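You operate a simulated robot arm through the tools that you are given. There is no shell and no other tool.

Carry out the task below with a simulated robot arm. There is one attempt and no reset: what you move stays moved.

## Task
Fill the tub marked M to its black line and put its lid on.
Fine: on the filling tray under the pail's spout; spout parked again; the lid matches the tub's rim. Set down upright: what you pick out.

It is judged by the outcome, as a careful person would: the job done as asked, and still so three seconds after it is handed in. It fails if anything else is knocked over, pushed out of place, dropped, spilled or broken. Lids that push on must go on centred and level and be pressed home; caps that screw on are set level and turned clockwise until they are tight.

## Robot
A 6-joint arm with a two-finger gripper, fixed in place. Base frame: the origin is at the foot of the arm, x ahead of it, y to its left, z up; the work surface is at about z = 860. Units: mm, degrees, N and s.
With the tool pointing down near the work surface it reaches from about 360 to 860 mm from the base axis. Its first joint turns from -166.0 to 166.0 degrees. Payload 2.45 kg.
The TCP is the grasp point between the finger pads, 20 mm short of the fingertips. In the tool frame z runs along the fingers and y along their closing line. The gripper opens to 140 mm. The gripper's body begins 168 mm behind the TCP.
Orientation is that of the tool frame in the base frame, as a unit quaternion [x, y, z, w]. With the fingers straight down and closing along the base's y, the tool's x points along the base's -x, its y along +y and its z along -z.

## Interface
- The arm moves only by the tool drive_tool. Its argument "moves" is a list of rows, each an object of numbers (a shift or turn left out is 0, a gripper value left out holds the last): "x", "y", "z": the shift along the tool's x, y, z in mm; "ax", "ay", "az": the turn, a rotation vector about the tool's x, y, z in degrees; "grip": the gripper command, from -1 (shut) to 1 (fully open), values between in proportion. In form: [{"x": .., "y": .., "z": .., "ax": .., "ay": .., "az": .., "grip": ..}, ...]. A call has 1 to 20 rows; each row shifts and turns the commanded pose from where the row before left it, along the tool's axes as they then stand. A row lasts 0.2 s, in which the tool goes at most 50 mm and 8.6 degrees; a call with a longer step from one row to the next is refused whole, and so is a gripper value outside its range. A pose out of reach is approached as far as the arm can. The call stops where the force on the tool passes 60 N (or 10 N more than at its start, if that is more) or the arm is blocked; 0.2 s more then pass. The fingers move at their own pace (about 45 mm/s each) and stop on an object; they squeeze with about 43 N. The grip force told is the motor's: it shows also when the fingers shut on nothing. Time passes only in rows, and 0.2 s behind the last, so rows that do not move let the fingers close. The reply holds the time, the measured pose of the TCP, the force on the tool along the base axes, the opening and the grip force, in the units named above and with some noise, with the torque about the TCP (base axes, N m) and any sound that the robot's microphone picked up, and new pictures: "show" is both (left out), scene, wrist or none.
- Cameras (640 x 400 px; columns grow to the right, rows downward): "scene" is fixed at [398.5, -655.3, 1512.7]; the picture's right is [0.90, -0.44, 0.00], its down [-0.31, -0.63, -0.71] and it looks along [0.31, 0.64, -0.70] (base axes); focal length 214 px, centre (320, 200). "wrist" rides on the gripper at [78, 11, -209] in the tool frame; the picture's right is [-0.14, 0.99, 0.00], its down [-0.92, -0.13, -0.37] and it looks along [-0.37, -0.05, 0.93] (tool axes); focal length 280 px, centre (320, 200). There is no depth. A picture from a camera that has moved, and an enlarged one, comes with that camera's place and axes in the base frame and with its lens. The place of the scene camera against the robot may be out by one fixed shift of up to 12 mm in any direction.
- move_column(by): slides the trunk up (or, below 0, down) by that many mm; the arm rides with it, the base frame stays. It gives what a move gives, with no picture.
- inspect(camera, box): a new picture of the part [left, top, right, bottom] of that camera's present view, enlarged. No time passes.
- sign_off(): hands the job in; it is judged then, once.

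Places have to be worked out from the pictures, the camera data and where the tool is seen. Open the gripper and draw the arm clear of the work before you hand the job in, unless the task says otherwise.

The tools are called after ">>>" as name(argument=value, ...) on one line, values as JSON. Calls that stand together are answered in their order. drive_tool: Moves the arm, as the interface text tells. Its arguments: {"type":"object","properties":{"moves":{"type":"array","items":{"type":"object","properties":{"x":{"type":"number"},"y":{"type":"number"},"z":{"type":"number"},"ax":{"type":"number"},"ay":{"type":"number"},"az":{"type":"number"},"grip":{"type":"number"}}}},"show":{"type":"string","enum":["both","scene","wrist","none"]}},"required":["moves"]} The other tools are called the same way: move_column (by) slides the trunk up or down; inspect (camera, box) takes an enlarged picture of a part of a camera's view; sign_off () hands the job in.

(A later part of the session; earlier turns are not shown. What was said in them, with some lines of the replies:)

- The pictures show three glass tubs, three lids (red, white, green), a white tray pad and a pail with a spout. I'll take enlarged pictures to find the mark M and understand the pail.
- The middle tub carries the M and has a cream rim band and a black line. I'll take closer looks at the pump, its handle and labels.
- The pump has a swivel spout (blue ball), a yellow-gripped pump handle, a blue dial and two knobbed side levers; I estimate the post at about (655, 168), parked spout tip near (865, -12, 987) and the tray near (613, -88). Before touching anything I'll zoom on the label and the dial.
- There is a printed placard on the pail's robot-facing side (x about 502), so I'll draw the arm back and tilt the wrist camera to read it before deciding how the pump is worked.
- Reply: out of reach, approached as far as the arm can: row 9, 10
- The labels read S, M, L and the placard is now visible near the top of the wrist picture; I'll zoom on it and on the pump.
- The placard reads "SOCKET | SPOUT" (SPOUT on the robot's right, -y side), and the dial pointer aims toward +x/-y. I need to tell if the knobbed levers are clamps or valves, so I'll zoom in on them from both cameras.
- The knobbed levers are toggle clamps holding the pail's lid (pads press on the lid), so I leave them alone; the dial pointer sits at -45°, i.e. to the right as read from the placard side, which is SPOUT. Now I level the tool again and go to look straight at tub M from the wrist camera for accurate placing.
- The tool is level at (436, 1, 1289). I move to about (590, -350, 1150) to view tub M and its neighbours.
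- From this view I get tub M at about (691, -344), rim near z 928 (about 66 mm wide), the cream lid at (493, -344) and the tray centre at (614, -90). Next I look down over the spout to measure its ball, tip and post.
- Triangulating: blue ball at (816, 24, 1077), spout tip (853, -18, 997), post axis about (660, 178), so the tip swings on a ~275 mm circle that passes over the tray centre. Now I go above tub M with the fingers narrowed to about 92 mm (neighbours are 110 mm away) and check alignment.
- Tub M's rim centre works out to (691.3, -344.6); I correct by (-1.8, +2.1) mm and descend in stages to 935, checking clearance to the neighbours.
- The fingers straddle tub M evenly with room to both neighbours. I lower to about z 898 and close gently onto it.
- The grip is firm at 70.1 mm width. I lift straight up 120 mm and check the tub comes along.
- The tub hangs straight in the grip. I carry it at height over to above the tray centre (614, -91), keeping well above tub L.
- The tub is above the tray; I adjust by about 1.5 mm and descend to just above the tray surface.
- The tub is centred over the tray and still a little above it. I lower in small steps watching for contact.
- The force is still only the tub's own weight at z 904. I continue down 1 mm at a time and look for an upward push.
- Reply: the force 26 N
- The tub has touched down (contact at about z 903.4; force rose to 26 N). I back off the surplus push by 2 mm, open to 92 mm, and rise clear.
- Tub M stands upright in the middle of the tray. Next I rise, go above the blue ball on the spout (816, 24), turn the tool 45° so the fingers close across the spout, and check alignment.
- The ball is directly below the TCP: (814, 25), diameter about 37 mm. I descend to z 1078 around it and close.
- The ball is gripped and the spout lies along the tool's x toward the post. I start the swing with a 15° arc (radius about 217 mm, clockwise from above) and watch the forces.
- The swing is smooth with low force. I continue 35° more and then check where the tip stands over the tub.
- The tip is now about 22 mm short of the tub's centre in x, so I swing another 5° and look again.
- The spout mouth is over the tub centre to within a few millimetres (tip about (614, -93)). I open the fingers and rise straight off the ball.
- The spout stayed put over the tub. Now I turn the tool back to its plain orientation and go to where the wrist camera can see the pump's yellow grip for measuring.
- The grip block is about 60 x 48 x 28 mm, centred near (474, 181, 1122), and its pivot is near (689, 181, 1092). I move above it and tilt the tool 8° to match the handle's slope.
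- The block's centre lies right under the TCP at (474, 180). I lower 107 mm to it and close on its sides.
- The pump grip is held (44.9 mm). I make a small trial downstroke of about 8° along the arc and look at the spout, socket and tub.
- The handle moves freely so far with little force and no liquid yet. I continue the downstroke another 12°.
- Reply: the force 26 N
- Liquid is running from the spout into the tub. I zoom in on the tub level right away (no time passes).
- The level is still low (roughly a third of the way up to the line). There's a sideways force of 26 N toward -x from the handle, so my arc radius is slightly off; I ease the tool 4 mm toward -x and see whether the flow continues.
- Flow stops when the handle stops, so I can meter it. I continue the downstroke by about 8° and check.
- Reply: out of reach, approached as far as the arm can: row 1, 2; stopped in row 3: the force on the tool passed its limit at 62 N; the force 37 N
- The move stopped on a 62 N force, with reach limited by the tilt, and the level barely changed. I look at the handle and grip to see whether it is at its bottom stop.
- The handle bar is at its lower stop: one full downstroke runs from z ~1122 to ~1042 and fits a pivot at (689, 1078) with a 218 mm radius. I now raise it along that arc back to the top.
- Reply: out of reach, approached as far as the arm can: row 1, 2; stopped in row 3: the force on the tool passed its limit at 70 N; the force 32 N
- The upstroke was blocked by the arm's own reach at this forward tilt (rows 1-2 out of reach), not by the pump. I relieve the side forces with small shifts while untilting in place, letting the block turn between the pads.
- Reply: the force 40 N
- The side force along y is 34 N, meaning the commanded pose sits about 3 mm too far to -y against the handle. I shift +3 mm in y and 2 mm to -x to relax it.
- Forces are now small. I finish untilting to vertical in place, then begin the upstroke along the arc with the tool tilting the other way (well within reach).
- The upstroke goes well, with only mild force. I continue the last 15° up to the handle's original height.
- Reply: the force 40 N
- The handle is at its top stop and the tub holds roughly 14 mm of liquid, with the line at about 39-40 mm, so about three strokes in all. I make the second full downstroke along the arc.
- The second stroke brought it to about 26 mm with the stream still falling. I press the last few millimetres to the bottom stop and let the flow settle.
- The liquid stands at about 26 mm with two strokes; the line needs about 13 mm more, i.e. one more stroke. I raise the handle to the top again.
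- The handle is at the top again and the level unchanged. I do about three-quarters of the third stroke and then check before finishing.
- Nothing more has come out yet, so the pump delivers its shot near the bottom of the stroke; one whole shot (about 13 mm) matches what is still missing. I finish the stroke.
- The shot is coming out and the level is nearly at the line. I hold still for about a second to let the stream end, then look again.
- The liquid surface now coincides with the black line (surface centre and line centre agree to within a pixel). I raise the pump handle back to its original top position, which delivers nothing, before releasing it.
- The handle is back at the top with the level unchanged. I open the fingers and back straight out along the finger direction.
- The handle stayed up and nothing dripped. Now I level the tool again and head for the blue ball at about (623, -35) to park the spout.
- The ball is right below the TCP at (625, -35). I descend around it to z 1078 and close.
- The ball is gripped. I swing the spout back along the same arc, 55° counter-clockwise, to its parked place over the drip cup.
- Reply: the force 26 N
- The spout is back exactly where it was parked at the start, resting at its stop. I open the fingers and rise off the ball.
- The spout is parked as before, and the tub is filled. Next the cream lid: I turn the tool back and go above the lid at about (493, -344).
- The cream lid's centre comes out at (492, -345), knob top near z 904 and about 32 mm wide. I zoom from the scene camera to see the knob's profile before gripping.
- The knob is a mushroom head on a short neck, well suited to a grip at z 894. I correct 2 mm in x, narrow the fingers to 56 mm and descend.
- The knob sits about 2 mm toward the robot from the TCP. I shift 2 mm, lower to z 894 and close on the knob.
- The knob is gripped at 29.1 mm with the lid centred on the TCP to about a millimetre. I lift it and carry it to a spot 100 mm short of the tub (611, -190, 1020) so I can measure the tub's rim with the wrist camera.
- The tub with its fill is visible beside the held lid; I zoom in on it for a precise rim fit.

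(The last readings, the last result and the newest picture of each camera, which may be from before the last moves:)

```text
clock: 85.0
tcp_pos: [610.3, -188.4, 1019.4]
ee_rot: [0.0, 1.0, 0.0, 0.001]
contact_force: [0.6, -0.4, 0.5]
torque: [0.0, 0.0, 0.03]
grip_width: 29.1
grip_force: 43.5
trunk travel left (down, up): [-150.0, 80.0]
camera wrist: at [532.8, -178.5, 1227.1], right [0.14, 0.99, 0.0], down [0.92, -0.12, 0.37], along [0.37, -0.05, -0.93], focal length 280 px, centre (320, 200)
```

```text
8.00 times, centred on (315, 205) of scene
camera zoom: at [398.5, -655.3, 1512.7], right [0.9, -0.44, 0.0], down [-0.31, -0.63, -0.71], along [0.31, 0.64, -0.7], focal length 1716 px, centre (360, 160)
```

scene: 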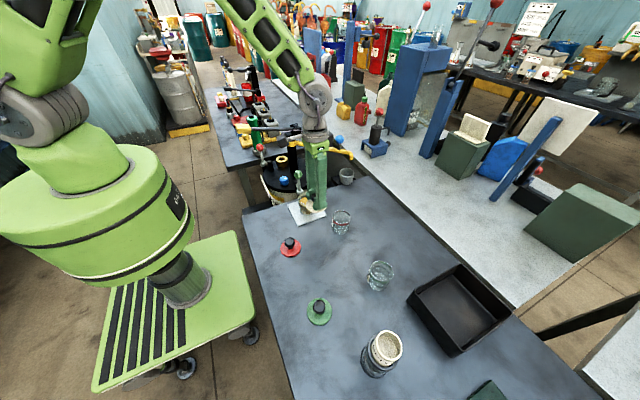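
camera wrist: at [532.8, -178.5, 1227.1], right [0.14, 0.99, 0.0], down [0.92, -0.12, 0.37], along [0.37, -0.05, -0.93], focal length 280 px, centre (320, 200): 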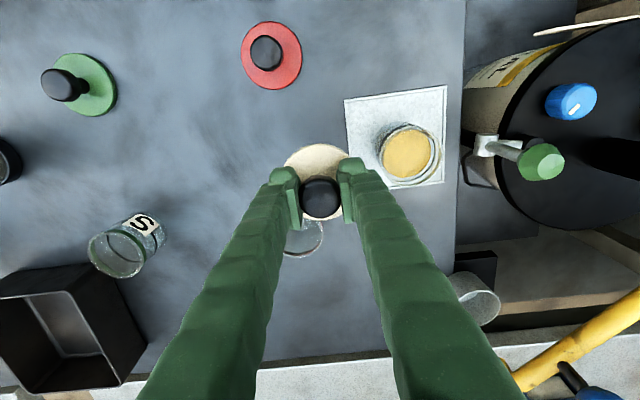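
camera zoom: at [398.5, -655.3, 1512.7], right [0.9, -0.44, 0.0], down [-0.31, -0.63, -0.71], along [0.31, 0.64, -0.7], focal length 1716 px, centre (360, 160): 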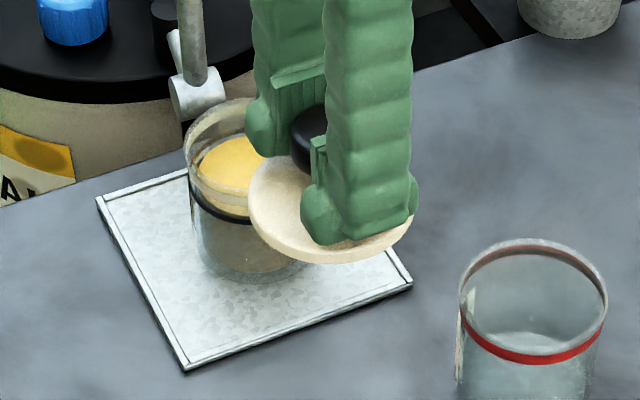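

Relative to the held lid, the tub's axis is at about (+3.5, +98.1) mm. I move over by that amount and lower until the lid is about 10 mm above the rim.

>>> drive_tool(moves=[{"x": -1.2, "y": 32.7}, {"x": -1.2, "y": 32.7}, {"x": -1.1, "y": 32.7}, {}, {"z": 20}, {"z": 21}, {}, {}], show="both")

>>> inspect(camera="scene", box=[290, 180, 330, 220])

>>> inspect(camera="wrist", box=[270, 130, 370, 230])

```text
clock: 86.8
tcp_pos: [612.1, -90.5, 977.2]
ee_rot: [-0.001, 1.0, -0.001, 0.0]
contact_force: [-0.1, -0.9, -0.1]
torque: [-0.03, 0.0, -0.02]
grip_width: 29.2
grip_force: 42.9
trunk travel left (down, up): [-150.0, 80.0]
camera wrist: at [535.2, -80.2, 1186.0], right [0.14, 0.99, 0.0], down [0.92, -0.12, 0.37], along [0.37, -0.05, -0.93], focal length 280 px, centre (320, 200)
```

scene: 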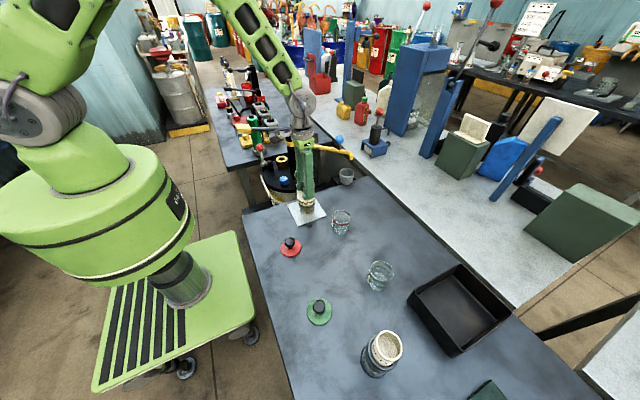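
wrist: 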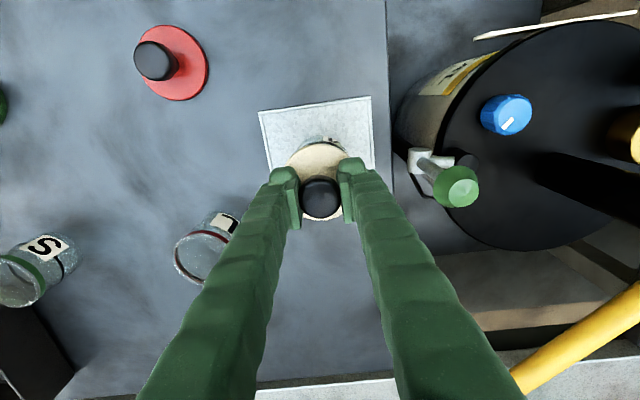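

```text
10.00 times, centred on (310, 200) of scene
camera zoom: at [398.5, -655.3, 1512.7], right [0.9, -0.44, 0.0], down [-0.31, -0.63, -0.71], along [0.31, 0.64, -0.7], focal length 2145 px, centre (420, 200)
```

zoom: 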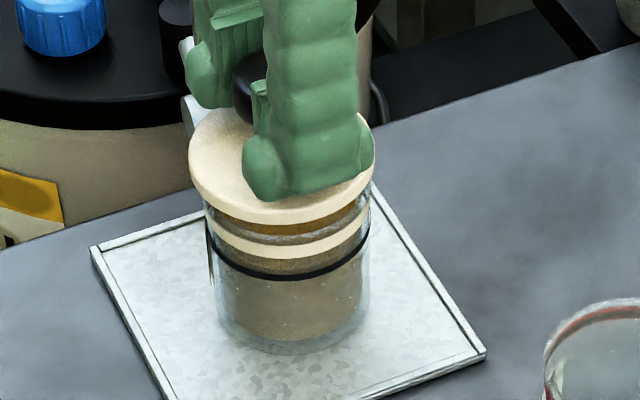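

```text
4.00 times, centred on (320, 180) of wrist
camera zoom: at [535.2, -80.2, 1186.0], right [0.14, 0.99, 0.0], down [0.92, -0.12, 0.37], along [0.37, -0.05, -0.93], focal length 1122 px, centre (320, 280)
```

zoom: 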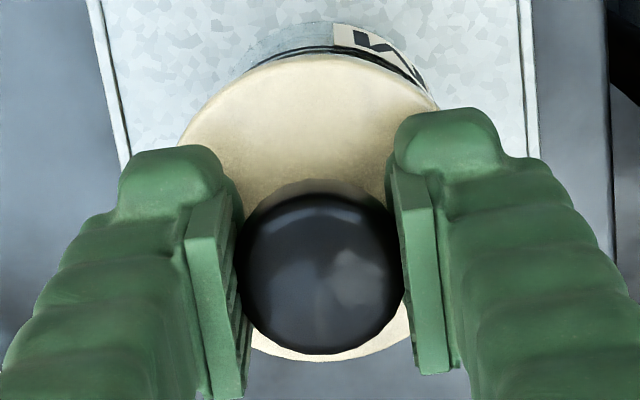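

From the scene view the lid overhangs the tub evenly on both sides, about 9 mm above the rim. I lower in small steps, watching force, until it touches.

>>> drive_tool(moves=[{"z": 2}, {"z": 2}, {"z": 2}, {}], show="none")

>>> inspect(camera="scene", box=[295, 185, 325, 215])

```text
clock: 87.8
tcp_pos: [611.6, -92.2, 972.0]
ee_rot: [-0.001, 1.0, -0.001, 0.0]
contact_force: [-0.2, 0.1, -0.1]
torque: [0.01, -0.02, -0.02]
grip_width: 29.0
grip_force: 43.6
trunk travel left (down, up): [-150.0, 80.0]
```

```text
13.33 times, centred on (310, 200) of scene
camera zoom: at [398.5, -655.3, 1512.7], right [0.9, -0.44, 0.0], down [-0.31, -0.63, -0.71], along [0.31, 0.64, -0.7], focal length 2860 px, centre (453, 200)
```

zoom: 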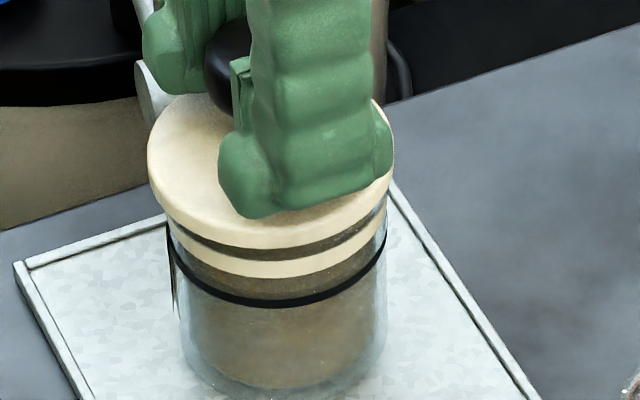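

The lid looks about 1 mm too far left in the scene view, so I nudge it +1 mm in x, -0.5 mm in y and keep lowering gently until it touches.

>>> drive_tool(moves=[{"x": -1, "y": -0.5}, {"z": 1}, {"z": 1}, {}], show="none")

>>> drive_tool(moves=[{"z": 1}, {"z": 1}, {}], show="none")

>>> inspect(camera="scene", box=[295, 185, 325, 215])

```text
clock: 88.8
tcp_pos: [612.3, -92.4, 969.8]
ee_rot: [-0.001, 1.0, -0.001, 0.0]
contact_force: [0.7, -0.2, -0.1]
torque: [0.01, 0.02, -0.01]
grip_width: 29.1
grip_force: 42.7
trunk travel left (down, up): [-150.0, 80.0]
```

```text
clock: 89.6
tcp_pos: [613.9, -92.0, 968.6]
ee_rot: [-0.001, 1.0, -0.001, 0.0]
contact_force: [0.1, -0.1, 0.8]
torque: [0.0, 0.0, 0.0]
grip_width: 28.9
grip_force: 42.5
trunk travel left (down, up): [-150.0, 80.0]
```

```text
13.33 times, centred on (310, 200) of scene
camera zoom: at [398.5, -655.3, 1512.7], right [0.9, -0.44, 0.0], down [-0.31, -0.63, -0.71], along [0.31, 0.64, -0.7], focal length 2860 px, centre (453, 200)
```

zoom: 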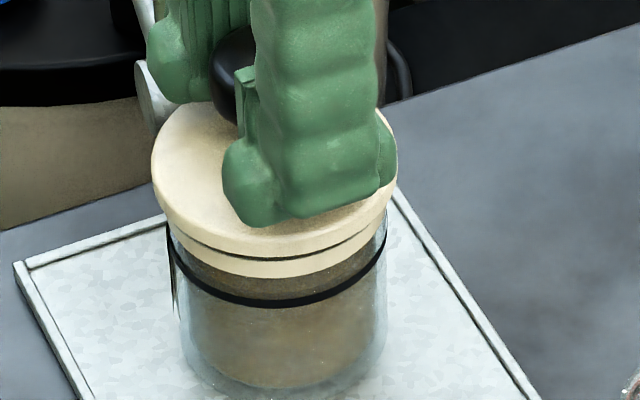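

The lid is centred sideways in the scene view and about 2 mm above the rim. I continue down in 1 mm steps to find contact.

>>> drive_tool(moves=[{"z": 1}, {}], show="none")

>>> drive_tool(moves=[{"z": 1}, {}], show="none")

>>> drive_tool(moves=[{"z": 1}, {}], show="none")

```text
clock: 90.2
tcp_pos: [613.9, -91.3, 967.1]
ee_rot: [-0.001, 1.0, -0.001, 0.001]
contact_force: [0.2, -0.2, -1.1]
torque: [-0.02, -0.01, -0.01]
grip_width: 28.8
grip_force: 42.8
trunk travel left (down, up): [-150.0, 80.0]
```

```text
clock: 90.8
tcp_pos: [613.0, -91.4, 965.0]
ee_rot: [-0.001, 1.0, -0.001, 0.0]
contact_force: [-0.4, -0.1, -1.4]
torque: [0.0, -0.01, -0.02]
grip_width: 29.0
grip_force: 42.9
trunk travel left (down, up): [-150.0, 80.0]
```

```text
clock: 91.4
tcp_pos: [612.4, -92.3, 966.5]
ee_rot: [0.0, 1.0, -0.002, 0.0]
contact_force: [0.9, 1.3, 8.9]
torque: [0.06, 0.05, 0.01]
grip_width: 29.3
grip_force: 43.1
trunk travel left (down, up): [-150.0, 80.0]
heard: snap
```

I felt contact (8.9 N) and the microphone heard a snap. I look at the lid before going on.

>>> inspect(camera="scene", box=[295, 185, 325, 215])

>>> inspect(camera="wrist", box=[270, 130, 370, 230])

```text
13.33 times, centred on (310, 200) of scene
camera zoom: at [398.5, -655.3, 1512.7], right [0.9, -0.44, 0.0], down [-0.31, -0.63, -0.71], along [0.31, 0.64, -0.7], focal length 2860 px, centre (453, 200)
```

zoom: 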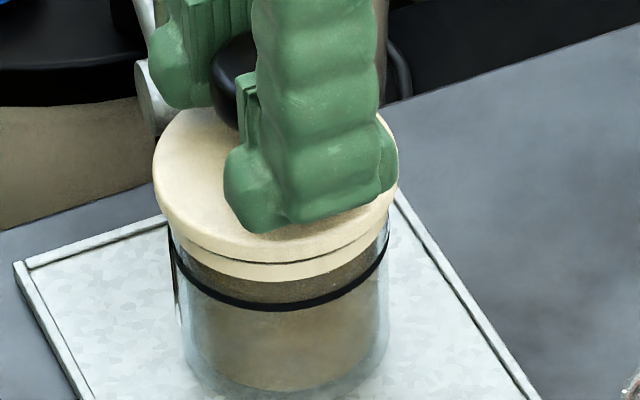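

```text
4.00 times, centred on (320, 180) of wrist
camera zoom: at [536.0, -81.0, 1174.4], right [0.14, 0.99, 0.0], down [0.92, -0.12, 0.37], along [0.37, -0.05, -0.93], focal length 1122 px, centre (320, 280)
```

zoom: 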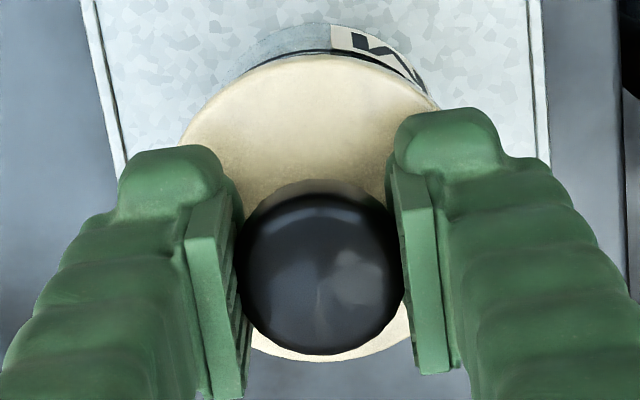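

The lid is sitting evenly on the rim, right above the cream band. I press further in 1 mm steps to be sure it is fully home.

>>> drive_tool(moves=[{"z": 1}, {}], show="none")

>>> drive_tool(moves=[{"z": 1}, {}], show="none")

>>> drive_tool(moves=[{"z": 1}, {}], show="none")

```text
clock: 92.0
tcp_pos: [613.9, -92.8, 965.8]
ee_rot: [-0.001, 1.0, -0.001, 0.002]
contact_force: [0.4, 0.1, 24.2]
torque: [-0.02, 0.08, -0.01]
grip_width: 29.0
grip_force: 42.8
trunk travel left (down, up): [-150.0, 80.0]
```

```text
clock: 92.6
tcp_pos: [613.2, -91.6, 966.2]
ee_rot: [0.0, 1.0, -0.002, 0.003]
contact_force: [1.5, -0.6, 40.7]
torque: [0.01, 0.04, 0.01]
grip_width: 29.1
grip_force: 42.7
trunk travel left (down, up): [-150.0, 80.0]
```

```text
clock: 93.2
tcp_pos: [613.1, -92.1, 966.3]
ee_rot: [-0.001, 1.0, -0.001, 0.004]
contact_force: [3.4, -0.6, 51.7]
torque: [0.02, -0.01, 0.01]
grip_width: 29.2
grip_force: 42.9
trunk travel left (down, up): [-150.0, 80.0]
```

The lid takes 52 N without moving any further, so it is seated home. I look once more, then ease the push off.

>>> inspect(camera="scene", box=[295, 185, 325, 215])

>>> drive_tool(moves=[{"z": -1}, {"z": -1}, {"z": -1}, {}], show="none")

```text
13.33 times, centred on (310, 200) of scene
camera zoom: at [398.5, -655.3, 1512.7], right [0.9, -0.44, 0.0], down [-0.31, -0.63, -0.71], along [0.31, 0.64, -0.7], focal length 2860 px, centre (453, 200)
```

zoom: 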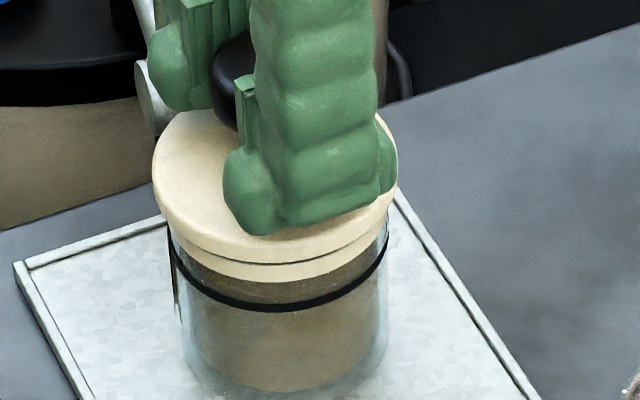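

```text
clock: 94.2
tcp_pos: [611.5, -91.2, 965.6]
ee_rot: [0.0, 1.0, -0.001, 0.0]
contact_force: [8.3, -0.2, 23.4]
torque: [-0.06, -0.38, -0.02]
grip_width: 28.7
grip_force: 42.9
trunk travel left (down, up): [-150.0, 80.0]
```

About 23 N of push remains; I ease it off another 1.5 mm, open the fingers and rise clear.

>>> drive_tool(moves=[{"z": -1}, {"z": -0.5}, {"grip": -0.15}, {}, {}, {"z": -15}, {"z": -35}, {"z": -45}, {"z": -45}, {}], show="both")

>>> inspect(camera="scene", box=[290, 180, 330, 220])

>>> inspect(camera="wrist", box=[270, 90, 370, 190])

```text
clock: 96.4
tcp_pos: [613.0, -93.2, 1105.4]
ee_rot: [-0.002, 1.0, -0.001, 0.0]
contact_force: [1.1, -0.2, 0.3]
torque: [-0.04, 0.0, 0.02]
grip_width: 59.4
grip_force: 0.0
trunk travel left (down, up): [-150.0, 80.0]
camera wrist: at [535.9, -80.9, 1313.3], right [0.14, 0.99, 0.0], down [0.92, -0.12, 0.37], along [0.36, -0.05, -0.93], focal length 280 px, centre (320, 200)
```

scene: 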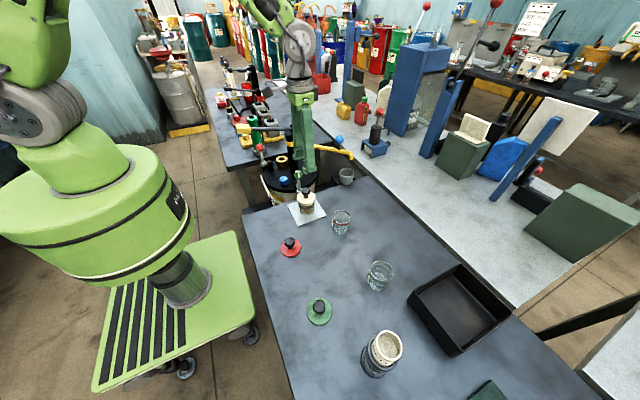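
wrist: 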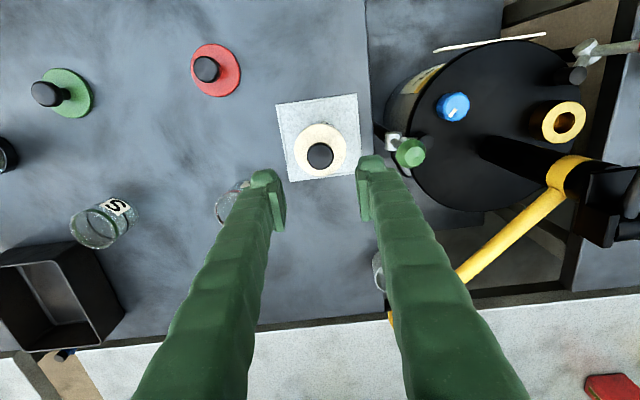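

```text
10.00 times, centred on (310, 200) of scene
camera zoom: at [398.5, -655.3, 1512.7], right [0.9, -0.44, 0.0], down [-0.31, -0.63, -0.71], along [0.31, 0.64, -0.7], focal length 2145 px, centre (420, 200)
```

zoom: 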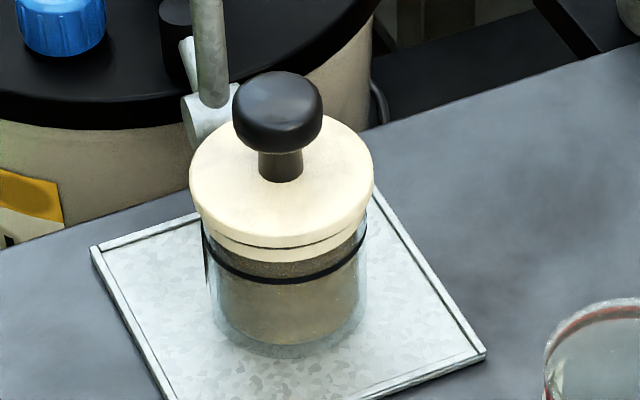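

```text
4.00 times, centred on (320, 140) of wrist
camera zoom: at [535.9, -80.9, 1313.3], right [0.14, 0.99, 0.0], down [0.92, -0.12, 0.37], along [0.36, -0.05, -0.93], focal length 1122 px, centre (320, 440)
```

zoom: 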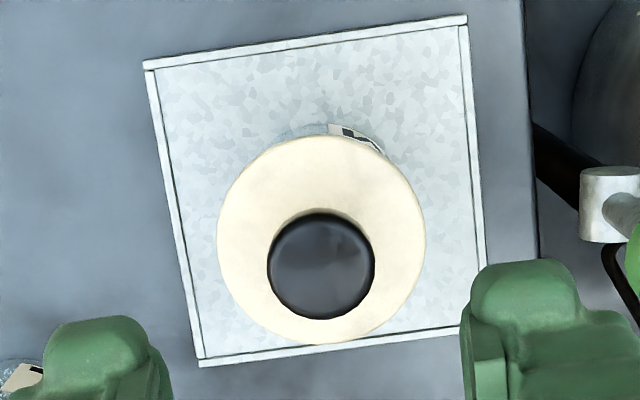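

The cream lid is on level and centred, and the snap plus 52 N press confirm it is home. I rise and draw the arm clear with the gripper opened, then do a last check.

>>> drive_tool(moves=[{"z": -45}, {"z": -45}, {"z": -45}, {"z": -45}, {"z": -40, "grip": 1.0}, {"x": 25, "y": -35}, {"x": 25, "y": -35}, {"x": 20, "y": -35}, {}, {}, {}], show="both")

>>> inspect(camera="scene", box=[240, 110, 400, 220])

>>> inspect(camera="scene", box=[270, 190, 430, 330])

```text
clock: 98.8
tcp_pos: [544.2, -196.2, 1328.0]
ee_rot: [-0.001, 1.0, -0.001, 0.0]
contact_force: [-0.7, 0.2, -0.1]
torque: [0.03, -0.02, 0.01]
grip_width: 140.2
grip_force: 0.0
trunk travel left (down, up): [-150.0, 80.0]
camera wrist: at [467.0, -185.9, 1535.8], right [0.14, 0.99, 0.0], down [0.92, -0.12, 0.37], along [0.37, -0.05, -0.93], focal length 280 px, centre (320, 200)
```

scene: 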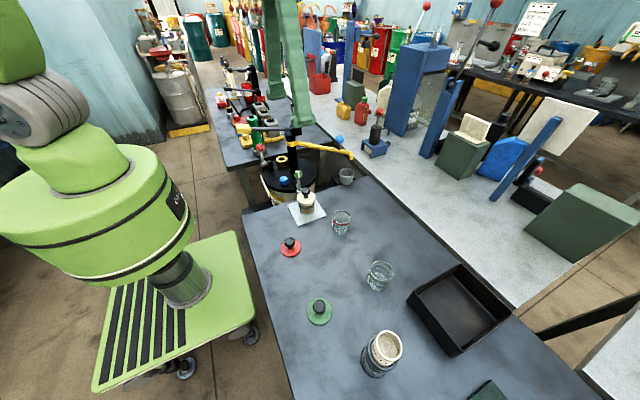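
wrist: 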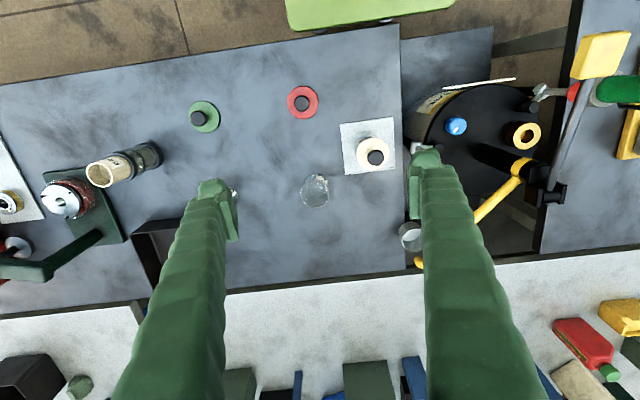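

```text
3.64 times, centred on (320, 165) of scene
camera zoom: at [398.5, -655.3, 1512.7], right [0.9, -0.44, 0.0], down [-0.31, -0.63, -0.71], along [0.31, 0.64, -0.7], focal length 780 px, centre (320, 327)
```

zoom: 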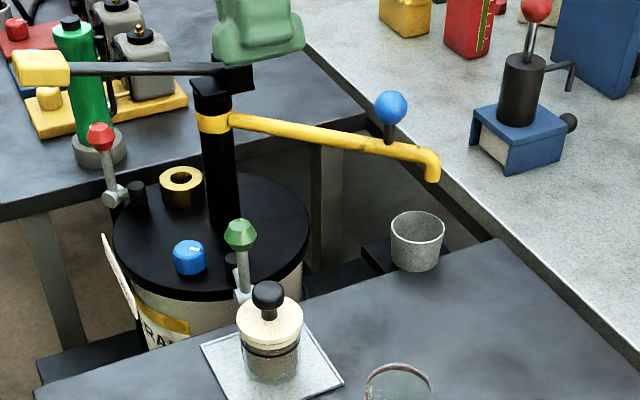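

```text
2.86 times, centred on (350, 260) of scene
camera zoom: at [398.5, -655.3, 1512.7], right [0.9, -0.44, 0.0], down [-0.31, -0.63, -0.71], along [0.31, 0.64, -0.7], focal length 613 px, centre (234, 29)
```

zoom: 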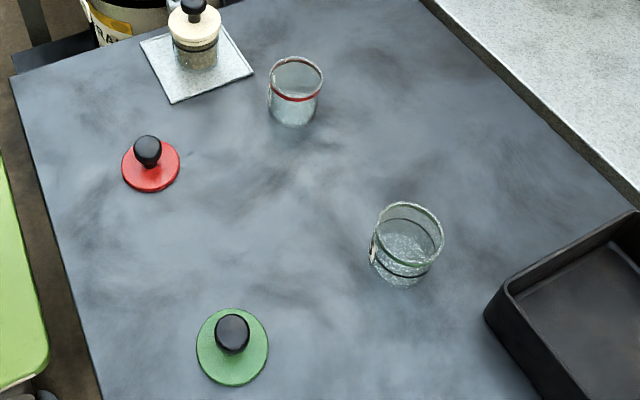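

Everything is in order: tub M is filled to its line and lidded on the tray, the spout is parked over the drip cup, the handle is up, the other tubs and lids are untouched, and the arm is clear with the gripper open. I hand the job in.

>>> sign_off()

```text
The job is handed in.
```

Tub M is filled to its black line and has its cream lid on. It stands upright in the middle of the filling tray.

- **Fill:** three full strokes of the pump brought the liquid level with the line, as seen in the enlarged scene view. I saw no drips or spills.
- **Lid:** the cream lid matches the tub's rim band. It snapped on level and centred, then took a 52 N press without moving further.
- **Spout and pump:** the spout is back in its parked place over the drip cup, and the pump handle is up where it started. I left the dial at SPOUT, as I found it.
- **Everything else:** the other tubs, lids and containers in view were not moved. The arm is drawn clear with the gripper open.

During the first stroke the arm reached its limit while tilted and pushed on the pump handle with up to 70 N. I eased off straight away, and the handle worked normally for the remaining strokes.
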